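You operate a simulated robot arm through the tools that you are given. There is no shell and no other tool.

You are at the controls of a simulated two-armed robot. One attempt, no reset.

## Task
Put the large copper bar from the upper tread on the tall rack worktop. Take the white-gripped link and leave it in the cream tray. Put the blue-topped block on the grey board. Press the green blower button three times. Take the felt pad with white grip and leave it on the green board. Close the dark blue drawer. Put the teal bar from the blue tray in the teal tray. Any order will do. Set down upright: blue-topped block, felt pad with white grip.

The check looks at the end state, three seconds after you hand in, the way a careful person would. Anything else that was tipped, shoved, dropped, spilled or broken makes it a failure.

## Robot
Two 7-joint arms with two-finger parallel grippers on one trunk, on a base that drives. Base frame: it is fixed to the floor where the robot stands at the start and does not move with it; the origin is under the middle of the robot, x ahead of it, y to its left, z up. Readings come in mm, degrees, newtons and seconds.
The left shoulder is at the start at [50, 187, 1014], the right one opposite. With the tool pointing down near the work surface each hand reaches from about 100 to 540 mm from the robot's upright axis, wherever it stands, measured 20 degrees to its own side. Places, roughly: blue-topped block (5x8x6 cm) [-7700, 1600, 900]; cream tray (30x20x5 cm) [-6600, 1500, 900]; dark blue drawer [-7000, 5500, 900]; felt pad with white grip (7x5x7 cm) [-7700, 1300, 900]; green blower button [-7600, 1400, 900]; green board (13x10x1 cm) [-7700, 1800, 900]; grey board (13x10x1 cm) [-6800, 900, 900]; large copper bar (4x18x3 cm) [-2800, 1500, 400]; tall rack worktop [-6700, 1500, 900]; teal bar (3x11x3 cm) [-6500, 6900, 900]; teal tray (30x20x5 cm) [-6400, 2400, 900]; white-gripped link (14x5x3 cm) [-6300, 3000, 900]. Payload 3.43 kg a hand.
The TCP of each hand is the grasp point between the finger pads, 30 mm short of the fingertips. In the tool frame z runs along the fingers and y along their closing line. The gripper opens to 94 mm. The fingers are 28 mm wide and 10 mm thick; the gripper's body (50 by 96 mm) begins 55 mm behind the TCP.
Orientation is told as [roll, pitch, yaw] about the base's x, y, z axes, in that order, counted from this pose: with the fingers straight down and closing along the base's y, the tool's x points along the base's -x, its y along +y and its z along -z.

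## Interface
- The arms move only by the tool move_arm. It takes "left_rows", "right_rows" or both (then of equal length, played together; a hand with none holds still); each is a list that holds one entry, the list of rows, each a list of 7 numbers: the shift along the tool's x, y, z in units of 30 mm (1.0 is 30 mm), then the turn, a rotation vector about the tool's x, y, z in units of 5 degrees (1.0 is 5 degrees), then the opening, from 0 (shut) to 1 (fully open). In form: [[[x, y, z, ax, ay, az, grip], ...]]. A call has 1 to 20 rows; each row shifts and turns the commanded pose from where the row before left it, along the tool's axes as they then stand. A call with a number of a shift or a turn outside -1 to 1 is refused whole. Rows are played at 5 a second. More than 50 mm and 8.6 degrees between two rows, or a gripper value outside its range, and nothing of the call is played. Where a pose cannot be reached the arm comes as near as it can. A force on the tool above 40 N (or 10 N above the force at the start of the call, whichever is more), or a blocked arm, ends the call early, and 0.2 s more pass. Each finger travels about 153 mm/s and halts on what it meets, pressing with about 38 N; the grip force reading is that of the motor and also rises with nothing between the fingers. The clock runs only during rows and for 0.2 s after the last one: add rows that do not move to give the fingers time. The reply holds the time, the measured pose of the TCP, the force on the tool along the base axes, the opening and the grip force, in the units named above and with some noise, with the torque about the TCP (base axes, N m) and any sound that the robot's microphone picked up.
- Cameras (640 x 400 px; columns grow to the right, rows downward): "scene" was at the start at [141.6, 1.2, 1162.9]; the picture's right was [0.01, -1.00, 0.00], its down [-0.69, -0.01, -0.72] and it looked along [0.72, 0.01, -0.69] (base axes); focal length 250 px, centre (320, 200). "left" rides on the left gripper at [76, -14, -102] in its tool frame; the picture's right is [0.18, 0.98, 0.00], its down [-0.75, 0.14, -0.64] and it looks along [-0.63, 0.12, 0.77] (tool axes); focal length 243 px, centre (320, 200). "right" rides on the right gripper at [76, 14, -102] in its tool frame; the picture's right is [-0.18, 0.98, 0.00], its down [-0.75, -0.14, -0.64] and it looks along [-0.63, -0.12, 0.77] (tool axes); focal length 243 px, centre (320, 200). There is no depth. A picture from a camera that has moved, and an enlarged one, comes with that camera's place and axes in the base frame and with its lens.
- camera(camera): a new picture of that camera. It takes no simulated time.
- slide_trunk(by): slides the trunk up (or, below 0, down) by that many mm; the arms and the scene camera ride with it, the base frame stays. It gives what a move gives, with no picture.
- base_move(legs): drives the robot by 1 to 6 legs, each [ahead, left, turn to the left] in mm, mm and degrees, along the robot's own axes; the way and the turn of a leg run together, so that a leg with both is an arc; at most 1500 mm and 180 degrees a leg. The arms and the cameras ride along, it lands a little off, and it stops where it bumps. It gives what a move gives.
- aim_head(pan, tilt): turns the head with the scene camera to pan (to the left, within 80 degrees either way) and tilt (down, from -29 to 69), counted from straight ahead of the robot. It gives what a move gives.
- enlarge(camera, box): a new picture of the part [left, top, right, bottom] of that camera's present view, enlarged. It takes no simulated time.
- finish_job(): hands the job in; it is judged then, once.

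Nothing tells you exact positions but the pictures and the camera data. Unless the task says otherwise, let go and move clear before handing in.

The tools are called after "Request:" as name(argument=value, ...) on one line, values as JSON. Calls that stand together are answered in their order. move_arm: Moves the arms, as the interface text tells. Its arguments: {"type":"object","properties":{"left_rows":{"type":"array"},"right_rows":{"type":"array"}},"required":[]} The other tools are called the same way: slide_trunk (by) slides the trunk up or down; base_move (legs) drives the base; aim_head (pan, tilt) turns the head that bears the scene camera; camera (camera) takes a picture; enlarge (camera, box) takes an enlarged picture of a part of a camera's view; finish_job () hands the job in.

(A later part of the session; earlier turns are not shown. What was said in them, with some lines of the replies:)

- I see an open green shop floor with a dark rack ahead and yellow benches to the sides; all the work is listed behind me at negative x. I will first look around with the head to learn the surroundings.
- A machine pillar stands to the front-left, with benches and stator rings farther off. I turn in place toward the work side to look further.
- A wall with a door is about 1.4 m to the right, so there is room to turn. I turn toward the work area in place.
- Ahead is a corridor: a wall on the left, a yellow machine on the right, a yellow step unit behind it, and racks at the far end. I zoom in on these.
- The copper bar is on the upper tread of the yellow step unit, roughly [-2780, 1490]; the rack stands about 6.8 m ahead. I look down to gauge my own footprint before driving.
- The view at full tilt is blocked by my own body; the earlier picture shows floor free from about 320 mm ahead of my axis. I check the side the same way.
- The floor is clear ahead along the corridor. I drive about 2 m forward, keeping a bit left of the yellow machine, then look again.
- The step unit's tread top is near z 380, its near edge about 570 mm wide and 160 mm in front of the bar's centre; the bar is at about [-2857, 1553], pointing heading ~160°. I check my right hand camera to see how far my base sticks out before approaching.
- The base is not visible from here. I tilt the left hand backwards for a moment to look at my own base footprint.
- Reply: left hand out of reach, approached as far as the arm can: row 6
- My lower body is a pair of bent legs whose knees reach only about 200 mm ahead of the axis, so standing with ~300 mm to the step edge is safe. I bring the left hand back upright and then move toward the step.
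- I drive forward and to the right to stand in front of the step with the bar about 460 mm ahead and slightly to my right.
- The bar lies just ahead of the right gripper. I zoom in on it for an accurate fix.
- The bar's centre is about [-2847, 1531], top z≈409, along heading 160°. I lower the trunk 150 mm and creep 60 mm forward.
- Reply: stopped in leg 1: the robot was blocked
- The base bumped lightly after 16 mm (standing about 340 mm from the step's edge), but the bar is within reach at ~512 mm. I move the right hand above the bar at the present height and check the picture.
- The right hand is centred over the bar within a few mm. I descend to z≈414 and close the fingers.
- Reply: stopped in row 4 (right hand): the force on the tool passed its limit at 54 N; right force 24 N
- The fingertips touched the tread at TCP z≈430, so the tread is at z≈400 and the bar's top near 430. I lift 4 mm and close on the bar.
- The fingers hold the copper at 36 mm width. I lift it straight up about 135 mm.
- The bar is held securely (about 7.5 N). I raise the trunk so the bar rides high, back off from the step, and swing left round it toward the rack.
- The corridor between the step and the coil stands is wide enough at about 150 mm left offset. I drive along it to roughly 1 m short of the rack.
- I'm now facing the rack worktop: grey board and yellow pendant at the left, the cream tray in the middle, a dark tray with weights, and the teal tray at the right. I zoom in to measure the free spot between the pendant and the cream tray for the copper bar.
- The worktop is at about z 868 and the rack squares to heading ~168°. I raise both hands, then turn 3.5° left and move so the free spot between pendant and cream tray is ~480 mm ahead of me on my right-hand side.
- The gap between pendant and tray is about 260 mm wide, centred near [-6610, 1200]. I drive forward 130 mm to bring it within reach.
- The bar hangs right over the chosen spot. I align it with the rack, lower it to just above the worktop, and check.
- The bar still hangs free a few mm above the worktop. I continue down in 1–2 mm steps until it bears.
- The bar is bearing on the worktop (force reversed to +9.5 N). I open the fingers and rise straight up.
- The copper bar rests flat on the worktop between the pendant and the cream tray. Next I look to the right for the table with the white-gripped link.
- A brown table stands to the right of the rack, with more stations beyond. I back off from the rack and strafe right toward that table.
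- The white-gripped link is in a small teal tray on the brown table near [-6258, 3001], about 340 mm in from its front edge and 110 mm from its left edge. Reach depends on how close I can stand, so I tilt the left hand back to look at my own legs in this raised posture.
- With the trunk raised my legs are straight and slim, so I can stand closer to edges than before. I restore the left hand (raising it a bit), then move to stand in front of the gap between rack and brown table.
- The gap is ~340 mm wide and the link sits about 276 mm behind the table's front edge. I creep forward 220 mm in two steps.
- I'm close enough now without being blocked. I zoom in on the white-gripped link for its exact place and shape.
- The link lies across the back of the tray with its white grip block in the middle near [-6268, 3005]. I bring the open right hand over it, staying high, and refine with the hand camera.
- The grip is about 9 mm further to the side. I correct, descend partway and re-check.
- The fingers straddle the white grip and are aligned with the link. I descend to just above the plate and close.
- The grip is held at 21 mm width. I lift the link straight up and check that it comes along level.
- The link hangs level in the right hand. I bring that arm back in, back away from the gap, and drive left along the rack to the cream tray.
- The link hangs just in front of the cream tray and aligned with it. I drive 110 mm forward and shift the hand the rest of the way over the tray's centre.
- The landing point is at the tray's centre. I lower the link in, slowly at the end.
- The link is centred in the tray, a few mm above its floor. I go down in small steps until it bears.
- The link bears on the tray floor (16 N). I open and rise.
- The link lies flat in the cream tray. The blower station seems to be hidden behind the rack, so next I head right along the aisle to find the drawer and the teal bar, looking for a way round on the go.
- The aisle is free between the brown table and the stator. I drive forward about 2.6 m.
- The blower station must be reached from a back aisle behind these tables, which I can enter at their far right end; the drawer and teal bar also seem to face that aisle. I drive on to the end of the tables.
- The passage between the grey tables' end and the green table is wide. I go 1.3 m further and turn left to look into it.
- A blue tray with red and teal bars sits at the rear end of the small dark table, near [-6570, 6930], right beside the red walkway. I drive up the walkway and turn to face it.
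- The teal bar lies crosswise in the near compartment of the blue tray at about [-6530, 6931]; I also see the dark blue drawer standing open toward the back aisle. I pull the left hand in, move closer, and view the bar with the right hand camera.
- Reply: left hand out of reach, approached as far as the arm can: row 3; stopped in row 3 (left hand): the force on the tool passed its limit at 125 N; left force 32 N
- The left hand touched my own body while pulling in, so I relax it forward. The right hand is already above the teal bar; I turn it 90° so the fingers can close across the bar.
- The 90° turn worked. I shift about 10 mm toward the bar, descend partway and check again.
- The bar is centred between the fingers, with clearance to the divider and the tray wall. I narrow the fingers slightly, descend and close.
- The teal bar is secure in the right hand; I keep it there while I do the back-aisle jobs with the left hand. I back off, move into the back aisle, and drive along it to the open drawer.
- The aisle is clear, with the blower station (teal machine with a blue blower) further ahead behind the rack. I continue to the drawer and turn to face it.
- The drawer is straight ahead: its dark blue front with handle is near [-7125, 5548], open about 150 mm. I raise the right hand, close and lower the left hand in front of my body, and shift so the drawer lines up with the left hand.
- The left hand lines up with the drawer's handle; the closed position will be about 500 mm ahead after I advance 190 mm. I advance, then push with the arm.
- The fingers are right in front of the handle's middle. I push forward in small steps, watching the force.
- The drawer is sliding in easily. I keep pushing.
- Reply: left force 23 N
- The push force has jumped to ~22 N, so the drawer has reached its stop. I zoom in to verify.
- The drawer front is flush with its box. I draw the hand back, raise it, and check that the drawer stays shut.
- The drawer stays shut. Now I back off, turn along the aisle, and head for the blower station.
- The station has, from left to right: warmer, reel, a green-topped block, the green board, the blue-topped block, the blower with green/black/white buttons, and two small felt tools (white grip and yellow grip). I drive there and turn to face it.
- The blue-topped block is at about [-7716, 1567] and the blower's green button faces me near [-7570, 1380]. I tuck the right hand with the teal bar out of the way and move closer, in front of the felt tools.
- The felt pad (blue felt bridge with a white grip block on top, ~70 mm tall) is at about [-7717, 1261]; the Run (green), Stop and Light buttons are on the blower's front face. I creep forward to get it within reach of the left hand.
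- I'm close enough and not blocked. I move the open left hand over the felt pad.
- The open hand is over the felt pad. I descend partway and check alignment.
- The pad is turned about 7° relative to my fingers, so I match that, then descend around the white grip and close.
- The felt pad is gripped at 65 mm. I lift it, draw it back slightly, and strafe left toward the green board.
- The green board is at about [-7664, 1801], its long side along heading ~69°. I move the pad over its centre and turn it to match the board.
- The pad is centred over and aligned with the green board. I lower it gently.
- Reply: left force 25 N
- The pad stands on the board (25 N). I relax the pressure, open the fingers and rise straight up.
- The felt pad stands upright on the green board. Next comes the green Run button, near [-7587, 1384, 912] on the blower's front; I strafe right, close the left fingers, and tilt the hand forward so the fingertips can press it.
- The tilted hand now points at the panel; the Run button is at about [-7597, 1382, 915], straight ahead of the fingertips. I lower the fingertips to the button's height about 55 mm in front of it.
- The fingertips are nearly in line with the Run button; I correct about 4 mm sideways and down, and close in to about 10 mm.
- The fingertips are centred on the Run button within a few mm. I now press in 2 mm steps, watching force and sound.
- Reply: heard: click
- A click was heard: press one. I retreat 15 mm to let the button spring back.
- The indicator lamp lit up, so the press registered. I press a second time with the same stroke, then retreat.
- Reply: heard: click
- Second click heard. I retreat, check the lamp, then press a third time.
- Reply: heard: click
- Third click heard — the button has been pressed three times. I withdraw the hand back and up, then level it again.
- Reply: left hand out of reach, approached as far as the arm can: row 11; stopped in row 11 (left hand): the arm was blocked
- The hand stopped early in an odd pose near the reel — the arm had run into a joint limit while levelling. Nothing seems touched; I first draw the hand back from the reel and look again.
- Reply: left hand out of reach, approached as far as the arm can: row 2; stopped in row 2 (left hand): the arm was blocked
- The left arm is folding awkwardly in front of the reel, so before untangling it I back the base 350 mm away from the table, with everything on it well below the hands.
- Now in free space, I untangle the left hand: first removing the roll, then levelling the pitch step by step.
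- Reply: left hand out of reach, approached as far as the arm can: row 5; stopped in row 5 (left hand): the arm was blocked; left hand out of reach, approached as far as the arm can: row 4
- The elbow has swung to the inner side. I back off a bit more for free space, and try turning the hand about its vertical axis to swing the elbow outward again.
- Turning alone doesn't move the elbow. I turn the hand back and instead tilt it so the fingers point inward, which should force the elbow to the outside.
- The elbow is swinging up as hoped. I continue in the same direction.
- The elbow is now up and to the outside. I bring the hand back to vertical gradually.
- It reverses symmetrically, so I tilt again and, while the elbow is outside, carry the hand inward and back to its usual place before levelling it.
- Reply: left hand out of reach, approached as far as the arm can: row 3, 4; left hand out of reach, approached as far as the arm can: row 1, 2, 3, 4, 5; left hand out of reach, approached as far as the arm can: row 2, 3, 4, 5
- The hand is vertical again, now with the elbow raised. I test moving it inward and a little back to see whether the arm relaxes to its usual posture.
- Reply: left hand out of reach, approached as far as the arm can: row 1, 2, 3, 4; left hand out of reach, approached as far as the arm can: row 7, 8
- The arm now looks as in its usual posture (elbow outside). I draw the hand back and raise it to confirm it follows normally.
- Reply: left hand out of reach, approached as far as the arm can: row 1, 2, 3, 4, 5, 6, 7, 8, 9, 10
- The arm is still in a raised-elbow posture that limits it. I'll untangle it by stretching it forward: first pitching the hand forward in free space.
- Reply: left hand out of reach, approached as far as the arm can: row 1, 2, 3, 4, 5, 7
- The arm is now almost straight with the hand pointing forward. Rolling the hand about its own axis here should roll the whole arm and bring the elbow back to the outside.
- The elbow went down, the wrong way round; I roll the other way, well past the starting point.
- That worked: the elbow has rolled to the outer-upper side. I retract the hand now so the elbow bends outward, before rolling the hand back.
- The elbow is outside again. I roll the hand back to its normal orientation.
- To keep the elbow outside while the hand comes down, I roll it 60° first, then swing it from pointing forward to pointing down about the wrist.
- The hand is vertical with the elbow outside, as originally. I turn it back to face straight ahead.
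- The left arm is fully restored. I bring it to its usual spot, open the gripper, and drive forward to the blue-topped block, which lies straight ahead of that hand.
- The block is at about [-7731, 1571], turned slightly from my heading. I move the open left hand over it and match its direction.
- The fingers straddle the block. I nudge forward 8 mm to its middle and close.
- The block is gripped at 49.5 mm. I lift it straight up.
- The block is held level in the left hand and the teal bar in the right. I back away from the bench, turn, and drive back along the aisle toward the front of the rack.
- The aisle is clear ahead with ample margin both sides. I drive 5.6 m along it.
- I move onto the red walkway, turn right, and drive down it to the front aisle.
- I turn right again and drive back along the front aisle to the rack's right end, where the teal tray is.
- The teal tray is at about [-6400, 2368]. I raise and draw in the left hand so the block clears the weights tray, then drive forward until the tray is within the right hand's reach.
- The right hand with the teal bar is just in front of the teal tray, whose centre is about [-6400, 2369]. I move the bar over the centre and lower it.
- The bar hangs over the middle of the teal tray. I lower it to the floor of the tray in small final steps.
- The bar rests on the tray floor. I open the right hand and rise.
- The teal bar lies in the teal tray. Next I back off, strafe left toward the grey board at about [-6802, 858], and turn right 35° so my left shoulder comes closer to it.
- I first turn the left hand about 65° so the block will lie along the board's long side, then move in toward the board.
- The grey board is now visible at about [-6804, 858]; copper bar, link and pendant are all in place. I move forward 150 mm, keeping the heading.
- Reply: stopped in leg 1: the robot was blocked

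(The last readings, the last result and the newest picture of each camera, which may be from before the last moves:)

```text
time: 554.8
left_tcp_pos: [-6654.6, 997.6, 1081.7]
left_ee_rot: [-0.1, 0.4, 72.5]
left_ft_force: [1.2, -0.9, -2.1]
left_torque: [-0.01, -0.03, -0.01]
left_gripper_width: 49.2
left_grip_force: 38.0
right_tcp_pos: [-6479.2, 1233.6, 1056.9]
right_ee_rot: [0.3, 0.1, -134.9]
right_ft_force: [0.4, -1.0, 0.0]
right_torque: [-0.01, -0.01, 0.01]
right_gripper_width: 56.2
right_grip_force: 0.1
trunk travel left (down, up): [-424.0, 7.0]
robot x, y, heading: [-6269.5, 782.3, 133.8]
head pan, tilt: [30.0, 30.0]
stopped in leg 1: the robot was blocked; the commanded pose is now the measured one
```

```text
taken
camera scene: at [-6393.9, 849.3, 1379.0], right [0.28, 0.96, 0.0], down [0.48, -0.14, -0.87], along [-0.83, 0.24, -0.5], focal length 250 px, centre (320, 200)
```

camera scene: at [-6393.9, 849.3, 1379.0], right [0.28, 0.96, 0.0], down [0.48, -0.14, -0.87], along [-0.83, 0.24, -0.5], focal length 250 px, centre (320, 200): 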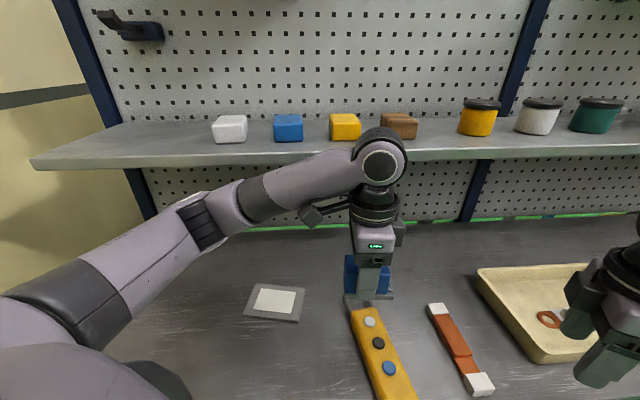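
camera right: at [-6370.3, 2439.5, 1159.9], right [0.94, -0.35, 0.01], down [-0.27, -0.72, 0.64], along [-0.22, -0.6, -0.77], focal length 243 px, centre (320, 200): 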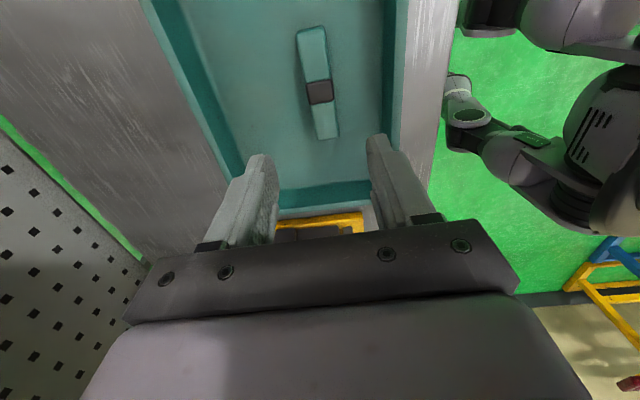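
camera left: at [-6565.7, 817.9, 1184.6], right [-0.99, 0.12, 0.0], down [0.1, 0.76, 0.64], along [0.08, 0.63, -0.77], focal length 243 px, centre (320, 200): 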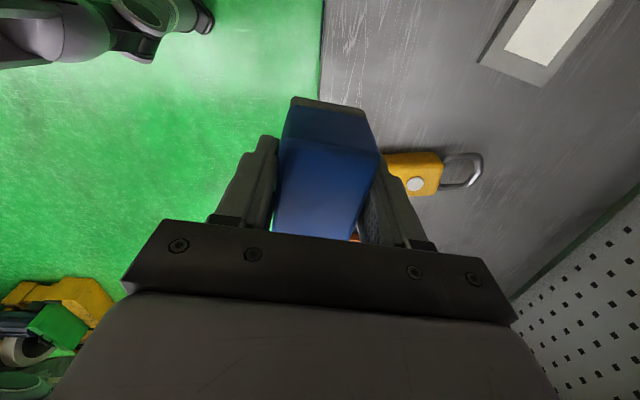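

I'm at the intended spot (just touching the rack's shelf). I now swing the left hand over the grey board, staying high.

Request:
move_arm(left_rows=[[[0.836, 0.473, 0, 0, 0, 0, 0.1], [0.836, 0.473, 0, 0, 0, 0, 0.1], [0.836, 0.473, 0, 0, 0, 0, 0.1], [0.836, 0.473, 0, 0, 0, 0, 0.1], [0.836, 0.473, 0, 0, 0, 0, 0.1], [0.836, 0.473, 0, 0, 0, 0, 0.1], [0.836, 0.473, 0, 0, 0, 0, 0.1], [0, 0, 0, 0, 0, 0, 0.1]]])

Request:
camera(camera="scene")

Request:
camera(camera="left")

```text
time: 556.6
left_tcp_pos: [-6802.6, 860.3, 1081.6]
left_ee_rot: [0.1, 0.3, 72.5]
left_ft_force: [0.3, -1.0, -3.4]
left_torque: [-0.03, -0.01, -0.01]
left_gripper_width: 48.9
left_grip_force: 37.7
right_tcp_pos: [-6479.4, 1234.0, 1056.0]
right_ee_rot: [0.4, 0.0, -135.0]
right_ft_force: [0.5, -0.2, -0.3]
right_torque: [0.03, -0.01, -0.01]
right_gripper_width: 56.6
right_grip_force: 0.1
trunk travel left (down, up): [-424.0, 7.0]
robot x, y, heading: [-6268.2, 786.4, 134.0]
head pan, tilt: [30.0, 30.0]
```

```text
taken
camera scene: at [-6394.8, 850.2, 1378.8], right [0.28, 0.96, 0.0], down [0.48, -0.14, -0.87], along [-0.83, 0.24, -0.5], focal length 250 px, centre (320, 200)
```

scene: 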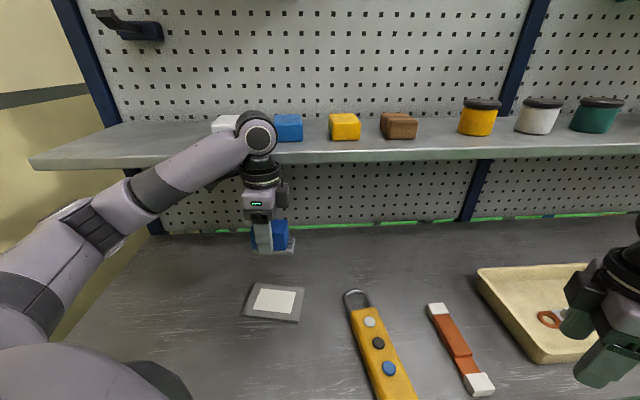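

```text
taken
camera left: at [-6812.7, 784.9, 1185.2], right [-0.99, 0.12, 0.0], down [0.09, 0.77, 0.64], along [0.08, 0.63, -0.77], focal length 243 px, centre (320, 200)
```

left: 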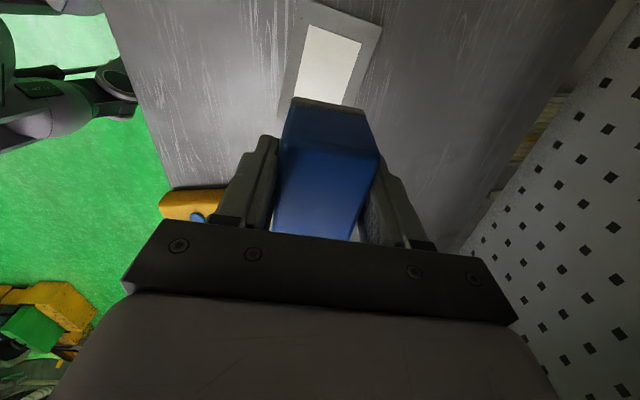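

The hand is over the board with clearance to the shelf above. I shift a few mm toward the board's centre and descend partway to re-check.

Request:
move_arm(left_rows=[[[0.22, 0.16, 0.5, 0, 0, 0, 0.1], [0, 0, 0.9, 0, 0, 0, 0.1], [0, 0, 0.9, 0, 0, 0, 0.1], [0, 0, 0.9, 0, 0, 0, 0.1], [0, 0, 0.6, 0, 0, 0, 0.1], [0, 0, 0, 0, 0, 0, 0.1]]])

Request:
camera(camera="left")

Request:
enlarge(camera="scene", box=[200, 210, 360, 340])

```text
time: 558.0
left_tcp_pos: [-6810.7, 855.8, 967.1]
left_ee_rot: [-0.1, 0.4, 72.5]
left_ft_force: [0.7, 0.0, -2.2]
left_torque: [0.0, -0.02, 0.01]
left_gripper_width: 49.0
left_grip_force: 38.3
right_tcp_pos: [-6479.5, 1232.9, 1055.8]
right_ee_rot: [0.4, 0.0, -135.0]
right_ft_force: [-0.2, 0.3, -0.6]
right_torque: [0.01, -0.01, -0.01]
right_gripper_width: 56.2
right_grip_force: 0.0
trunk travel left (down, up): [-424.0, 7.0]
robot x, y, heading: [-6266.5, 785.2, 133.7]
head pan, tilt: [30.0, 30.0]
```

```text
taken
camera left: at [-6820.2, 779.5, 1070.9], right [-0.99, 0.12, 0.0], down [0.09, 0.76, 0.64], along [0.08, 0.63, -0.77], focal length 243 px, centre (320, 200)
```

left: 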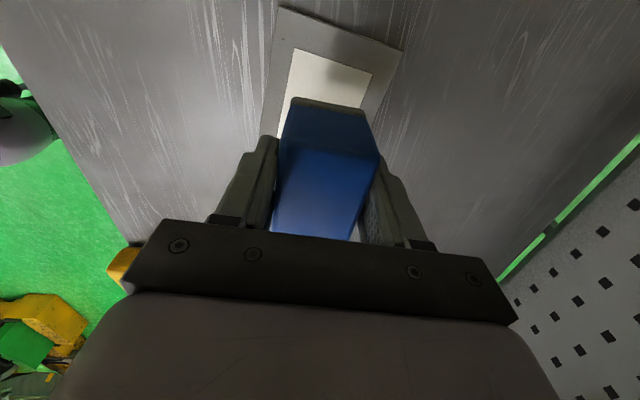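

```text
3.08 times, centred on (280, 275) of scene
camera zoom: at [-6394.9, 850.0, 1378.9], right [0.28, 0.96, 0.0], down [0.48, -0.14, -0.87], along [-0.83, 0.24, -0.5], focal length 769 px, centre (443, -31)
```

zoom: 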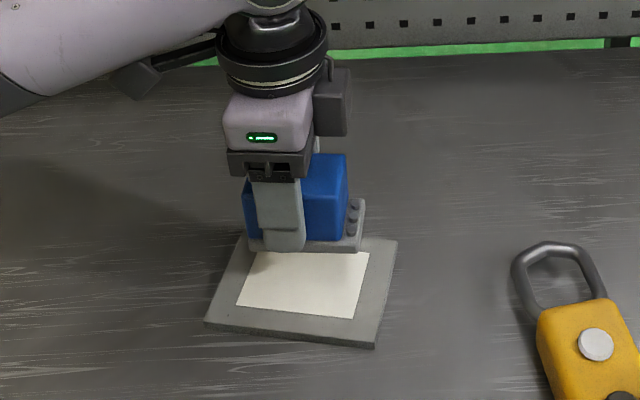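

The block's centre is within about 5 mm of the board's centre. I align it a few degrees and lower it to just above the board.

Request:
move_arm(left_rows=[[[0, 0, 0.4, 0, 0, 0.8, 0.1], [0, 0, 0.6, 0, 0, 0, 0.1], [0, 0, 0.4, 0, 0, 0, 0.1], [0, 0, 0.1, 0, 0, 0, 0.1], [0, 0, 0, 0, 0, 0, 0.1]]])

Request:
enlarge(camera="scene", box=[200, 210, 360, 340])

Request:
camera(camera="left")

```text
time: 559.2
left_tcp_pos: [-6810.5, 855.5, 924.1]
left_ee_rot: [0.1, 0.4, 68.6]
left_ft_force: [-0.1, -0.3, -1.7]
left_torque: [0.0, -0.02, 0.02]
left_gripper_width: 49.2
left_grip_force: 38.8
right_tcp_pos: [-6479.3, 1234.2, 1056.5]
right_ee_rot: [0.4, 0.0, -135.0]
right_ft_force: [-0.2, 0.4, -0.5]
right_torque: [0.02, -0.02, -0.03]
right_gripper_width: 56.5
right_grip_force: 0.0
trunk travel left (down, up): [-424.0, 7.0]
robot x, y, heading: [-6270.1, 784.4, 134.4]
head pan, tilt: [30.0, 30.0]
```

```text
3.08 times, centred on (280, 275) of scene
camera zoom: at [-6394.9, 850.0, 1378.8], right [0.28, 0.96, 0.0], down [0.48, -0.14, -0.87], along [-0.83, 0.24, -0.5], focal length 769 px, centre (443, -31)
```

zoom: 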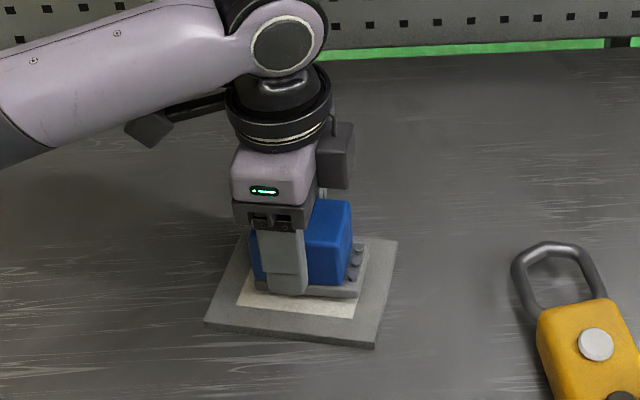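

```text
taken
camera left: at [-6825.3, 780.0, 1026.1], right [-0.98, 0.19, 0.0], down [0.15, 0.76, 0.64], along [0.12, 0.63, -0.77], focal length 243 px, centre (320, 200)
```

left: 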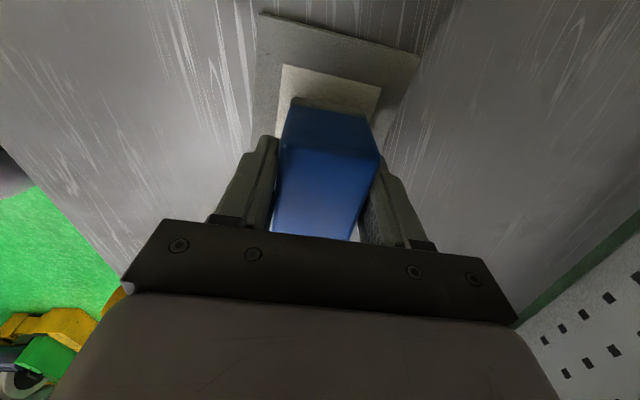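

Request:
move_arm(left_rows=[[[0, 0, 0.1, 0, 0, 0, 0.1], [0, 0, 0.1, 0, 0, 0, 0.1], [0, 0, 0.06, 0, 0, 0, 0.1], [0, 0, 0, 0, 0, 0, 0.1]]])

Request:
move_arm(left_rows=[[[0, 0, 0.06, 0, 0, 0, 0.1], [0, 0, 0, 0, 0, 0, 0.1]]])

```text
time: 560.2
left_tcp_pos: [-6810.5, 855.3, 915.7]
left_ee_rot: [0.0, 0.3, 68.5]
left_ft_force: [0.3, -0.3, -2.6]
left_torque: [0.0, -0.01, -0.02]
left_gripper_width: 49.1
left_grip_force: 38.2
right_tcp_pos: [-6479.5, 1234.2, 1055.9]
right_ee_rot: [0.4, 0.0, -134.9]
right_ft_force: [-0.6, 0.4, 0.2]
right_torque: [-0.02, 0.01, 0.0]
right_gripper_width: 56.8
right_grip_force: 0.0
trunk travel left (down, up): [-424.0, 7.0]
robot x, y, heading: [-6266.6, 783.1, 133.9]
head pan, tilt: [30.0, 30.0]
```

```text
time: 560.8
left_tcp_pos: [-6810.4, 854.3, 916.9]
left_ee_rot: [0.2, 0.3, 68.5]
left_ft_force: [0.1, -0.8, 6.4]
left_torque: [0.29, -0.32, 0.04]
left_gripper_width: 49.2
left_grip_force: 37.2
right_tcp_pos: [-6478.6, 1233.4, 1056.4]
right_ee_rot: [0.3, -0.1, -135.1]
right_ft_force: [0.9, 0.6, 1.0]
right_torque: [0.01, 0.0, -0.02]
right_gripper_width: 56.6
right_grip_force: 0.1
trunk travel left (down, up): [-424.0, 7.0]
robot x, y, heading: [-6269.0, 782.2, 134.0]
head pan, tilt: [30.0, 30.0]
```

The block bears on the board. I open the fingers and rise straight up.

Request:
move_arm(left_rows=[[[0, 0, 0.03, 0, 0, 0, 0.1], [0, 0, 0, 0, 0, 0, 0.7], [0, 0, 0, 0, 0, 0, 0.85], [0, 0, 0, 0, 0, 0, 0.85], [0, 0, -0.4, 0, 0, 0, 0.85], [0, 0, -0.8, 0, 0, 0, 0.85], [0, 0, -1, 0, 0, 0, 0.85], [0, 0, -1, 0, 0, 0, 0.85], [0, 0, -1, 0, 0, 0, 0.85], [0, 0, 0, 0, 0, 0, 0.85]]])

Request:
enlarge(camera="scene", box=[200, 210, 360, 340])

Request:
camera(camera="left")

```text
time: 563.0
left_tcp_pos: [-6810.3, 854.4, 1039.2]
left_ee_rot: [0.0, 0.4, 68.5]
left_ft_force: [-0.5, -0.7, 0.1]
left_torque: [-0.03, 0.02, -0.02]
left_gripper_width: 80.0
left_grip_force: 0.1
right_tcp_pos: [-6479.6, 1233.8, 1055.7]
right_ee_rot: [0.4, 0.0, -135.0]
right_ft_force: [-0.5, 0.9, -0.8]
right_torque: [0.01, -0.04, 0.05]
right_gripper_width: 56.4
right_grip_force: 0.0
trunk travel left (down, up): [-424.0, 7.0]
robot x, y, heading: [-6269.1, 785.1, 133.7]
head pan, tilt: [30.0, 30.0]
```

```text
3.08 times, centred on (280, 275) of scene
camera zoom: at [-6394.7, 849.9, 1378.9], right [0.28, 0.96, 0.0], down [0.48, -0.14, -0.87], along [-0.83, 0.24, -0.5], focal length 769 px, centre (443, -31)
```

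zoom: 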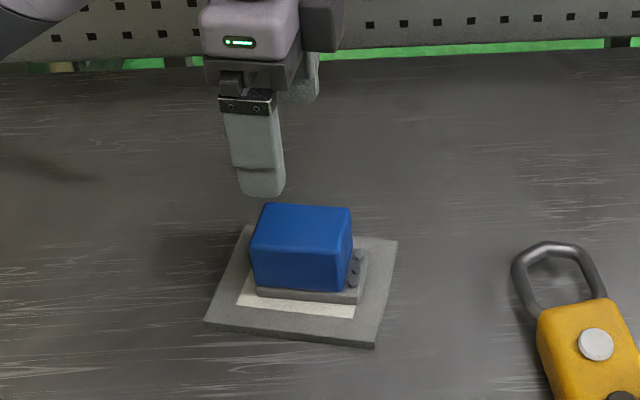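

```text
taken
camera left: at [-6824.6, 779.5, 1142.1], right [-0.98, 0.19, 0.0], down [0.15, 0.76, 0.64], along [0.12, 0.63, -0.77], focal length 243 px, centre (320, 200)
```

left: 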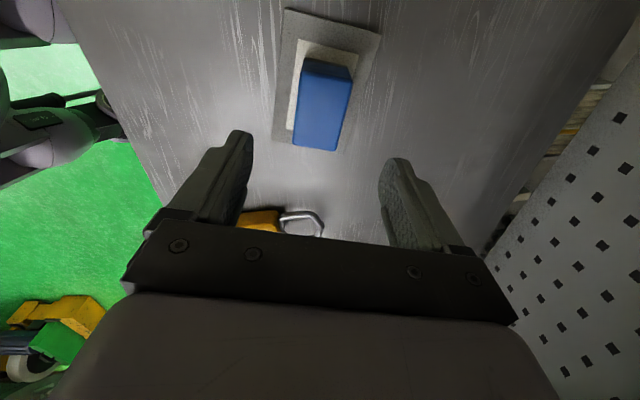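

The blue-topped block stands upright on the grey board. I withdraw the left hand, back away, and take a final look at the worktop.

Request:
move_arm(left_rows=[[[0, 0, -1, 0, 0, 0, 0.85], [-0.85, -0.4, -0.3, 0, 0, 0, 0.85], [-0.85, -0.4, 0, 0, 0, 0, 0.85], [-0.85, -0.4, 0, 0, 0, 0, 0.85], [-0.85, -0.4, 0, 0, 0, 0, 0.85], [-0.85, -0.4, 0, 0, 0, 0, 0.85], [-0.85, -0.4, 0, 0, 0, 0, 0.85], [0, 0, 0, 0, 0, 0, 0.85]]])

Request:
base_move(legs=[[-160, 0, 0], [-150, -250, 0], [0, 0, 34]])

Request:
aim_head(pan=0, tilt=25)

Request:
camera(camera="scene")

```text
time: 564.8
left_tcp_pos: [-6686.0, 971.1, 1078.6]
left_ee_rot: [0.1, 0.4, 68.5]
left_ft_force: [0.2, -0.3, 0.2]
left_torque: [0.0, 0.0, -0.07]
left_gripper_width: 80.0
left_grip_force: 0.1
right_tcp_pos: [-6479.1, 1232.8, 1056.2]
right_ee_rot: [0.5, 0.0, -135.0]
right_ft_force: [0.0, 0.2, -0.6]
right_torque: [0.0, 0.06, 0.02]
right_gripper_width: 56.4
right_grip_force: 0.1
trunk travel left (down, up): [-424.0, 7.0]
robot x, y, heading: [-6267.2, 780.4, 134.0]
head pan, tilt: [30.0, 30.0]
```

```text
time: 570.3
left_tcp_pos: [-6325.7, 652.4, 1077.0]
left_ee_rot: [-0.1, 0.5, 102.8]
left_ft_force: [0.2, 0.1, 0.0]
left_torque: [-0.01, 0.0, 0.04]
left_gripper_width: 79.8
left_grip_force: 0.0
right_tcp_pos: [-6299.9, 985.5, 1057.1]
right_ee_rot: [0.4, 0.0, -100.8]
right_ft_force: [-0.4, 0.3, -0.2]
right_torque: [-0.01, 0.03, -0.01]
right_gripper_width: 56.3
right_grip_force: 0.1
trunk travel left (down, up): [-424.0, 7.0]
robot x, y, heading: [-5870.4, 735.0, 168.1]
head pan, tilt: [30.0, 30.0]
```

```text
time: 571.2
left_tcp_pos: [-6324.1, 652.2, 1077.8]
left_ee_rot: [0.0, 0.4, 102.7]
left_ft_force: [0.1, -0.5, -0.1]
left_torque: [-0.02, -0.01, 0.0]
left_gripper_width: 79.9
left_grip_force: 0.1
right_tcp_pos: [-6299.3, 986.3, 1056.5]
right_ee_rot: [0.4, 0.0, -100.8]
right_ft_force: [0.1, 0.8, -0.2]
right_torque: [-0.04, -0.01, 0.02]
right_gripper_width: 56.5
right_grip_force: 0.0
trunk travel left (down, up): [-424.0, 7.0]
robot x, y, heading: [-5871.8, 731.5, 168.2]
head pan, tilt: [0.0, 25.0]
```

```text
taken
camera scene: at [-6018.0, 762.8, 1386.8], right [0.21, 0.98, 0.0], down [0.41, -0.09, -0.91], along [-0.89, 0.19, -0.42], focal length 250 px, centre (320, 200)
```

scene: 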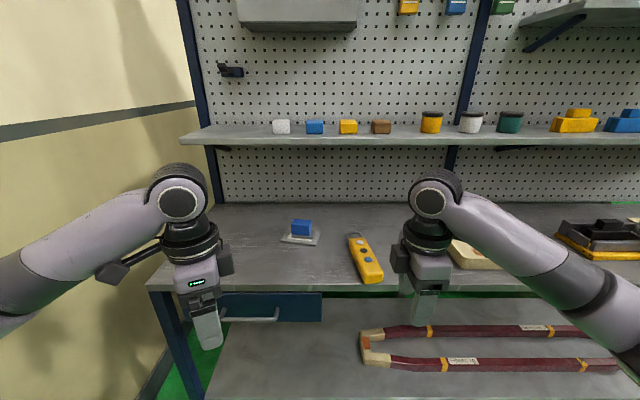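

The block is upright on the grey board. I shift right for one last check of the copper bar, the link and the teal tray.

Request:
base_move(legs=[[0, -750, 0]])

Request:
camera(camera="scene")

Request:
enlarge(camera="scene", box=[160, 180, 640, 320])

```text
time: 578.2
left_tcp_pos: [-6172.9, 1375.1, 1077.2]
left_ee_rot: [0.0, 0.4, 102.7]
left_ft_force: [0.7, -0.3, 0.4]
left_torque: [-0.03, 0.02, -0.02]
left_gripper_width: 80.0
left_grip_force: 0.0
right_tcp_pos: [-6146.8, 1709.5, 1056.5]
right_ee_rot: [0.4, -0.1, -100.7]
right_ft_force: [-0.3, 0.1, -0.6]
right_torque: [0.0, -0.01, 0.01]
right_gripper_width: 56.4
right_grip_force: 0.0
trunk travel left (down, up): [-424.0, 7.0]
robot x, y, heading: [-5720.2, 1452.5, 168.2]
head pan, tilt: [0.0, 25.0]
```

```text
taken
camera scene: at [-5865.8, 1486.3, 1386.9], right [0.21, 0.98, 0.0], down [0.41, -0.09, -0.91], along [-0.89, 0.19, -0.42], focal length 250 px, centre (320, 200)
```

scene: 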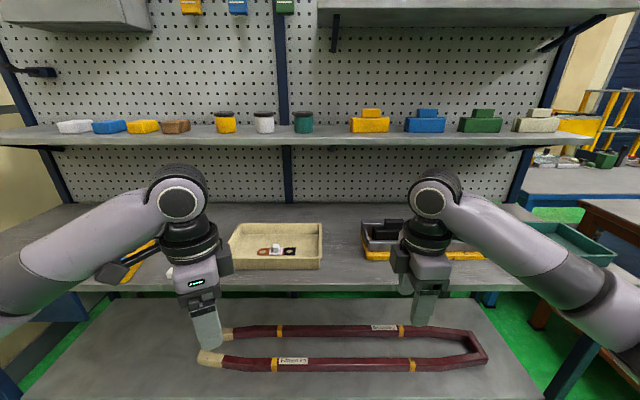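

```text
1.33 times, centred on (400, 250) of scene
camera zoom: at [-5865.8, 1486.3, 1386.9], right [0.21, 0.98, 0.0], down [0.41, -0.09, -0.91], along [-0.89, 0.19, -0.42], focal length 333 px, centre (213, 133)
```

zoom: 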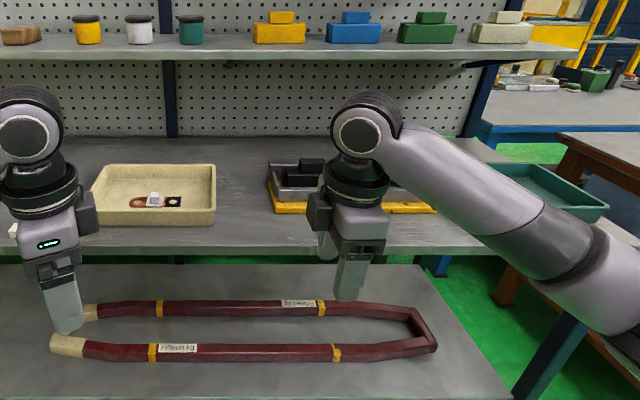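

Everything is in place: the copper bar is on the rack worktop, the link in the cream tray and the teal bar in the teal tray. The block stands upright on the grey board and the felt pad upright on the green board. The drawer is shut, the button has been pressed three times, and both hands are empty and clear. I hand the job in.

Request:
finish_job()

```text
The job is handed in.
```

I finished all seven tasks and handed the job in. No verdict came back, so what follows is what I saw and measured.

- **Copper bar:** it lies flat on the tall rack worktop, between the yellow pendant and the cream tray.
- **White-gripped link:** it lies flat in the cream tray.
- **Blue-topped block:** it stands upright, close to the centre of the grey board.
- **Green blower button:** I pressed Run three times. I heard a click each time, and the lamp came on after the first press and stayed lit.
- **Felt pad:** it stands upright on the green board.
- **Dark blue drawer:** I pushed it to its stop and it stayed shut when I drew the hand away.
- **Teal bar:** it lies in the teal tray.

Two things could count against the result:

- **Base contact:** the base was blocked twice, once against the copper bar's step unit and once against the rack. I saw nothing shift either time, but I did not measure the step unit afterwards.
- **Left arm near the reel:** after the button presses the left arm folded into an awkward pose and drifted in front of the reel on the blower bench. No contact force showed, and the bench looked undisturbed in later pictures. I backed away and straightened the arm before picking up the block.

Both hands were empty and clear of everything at hand-in.
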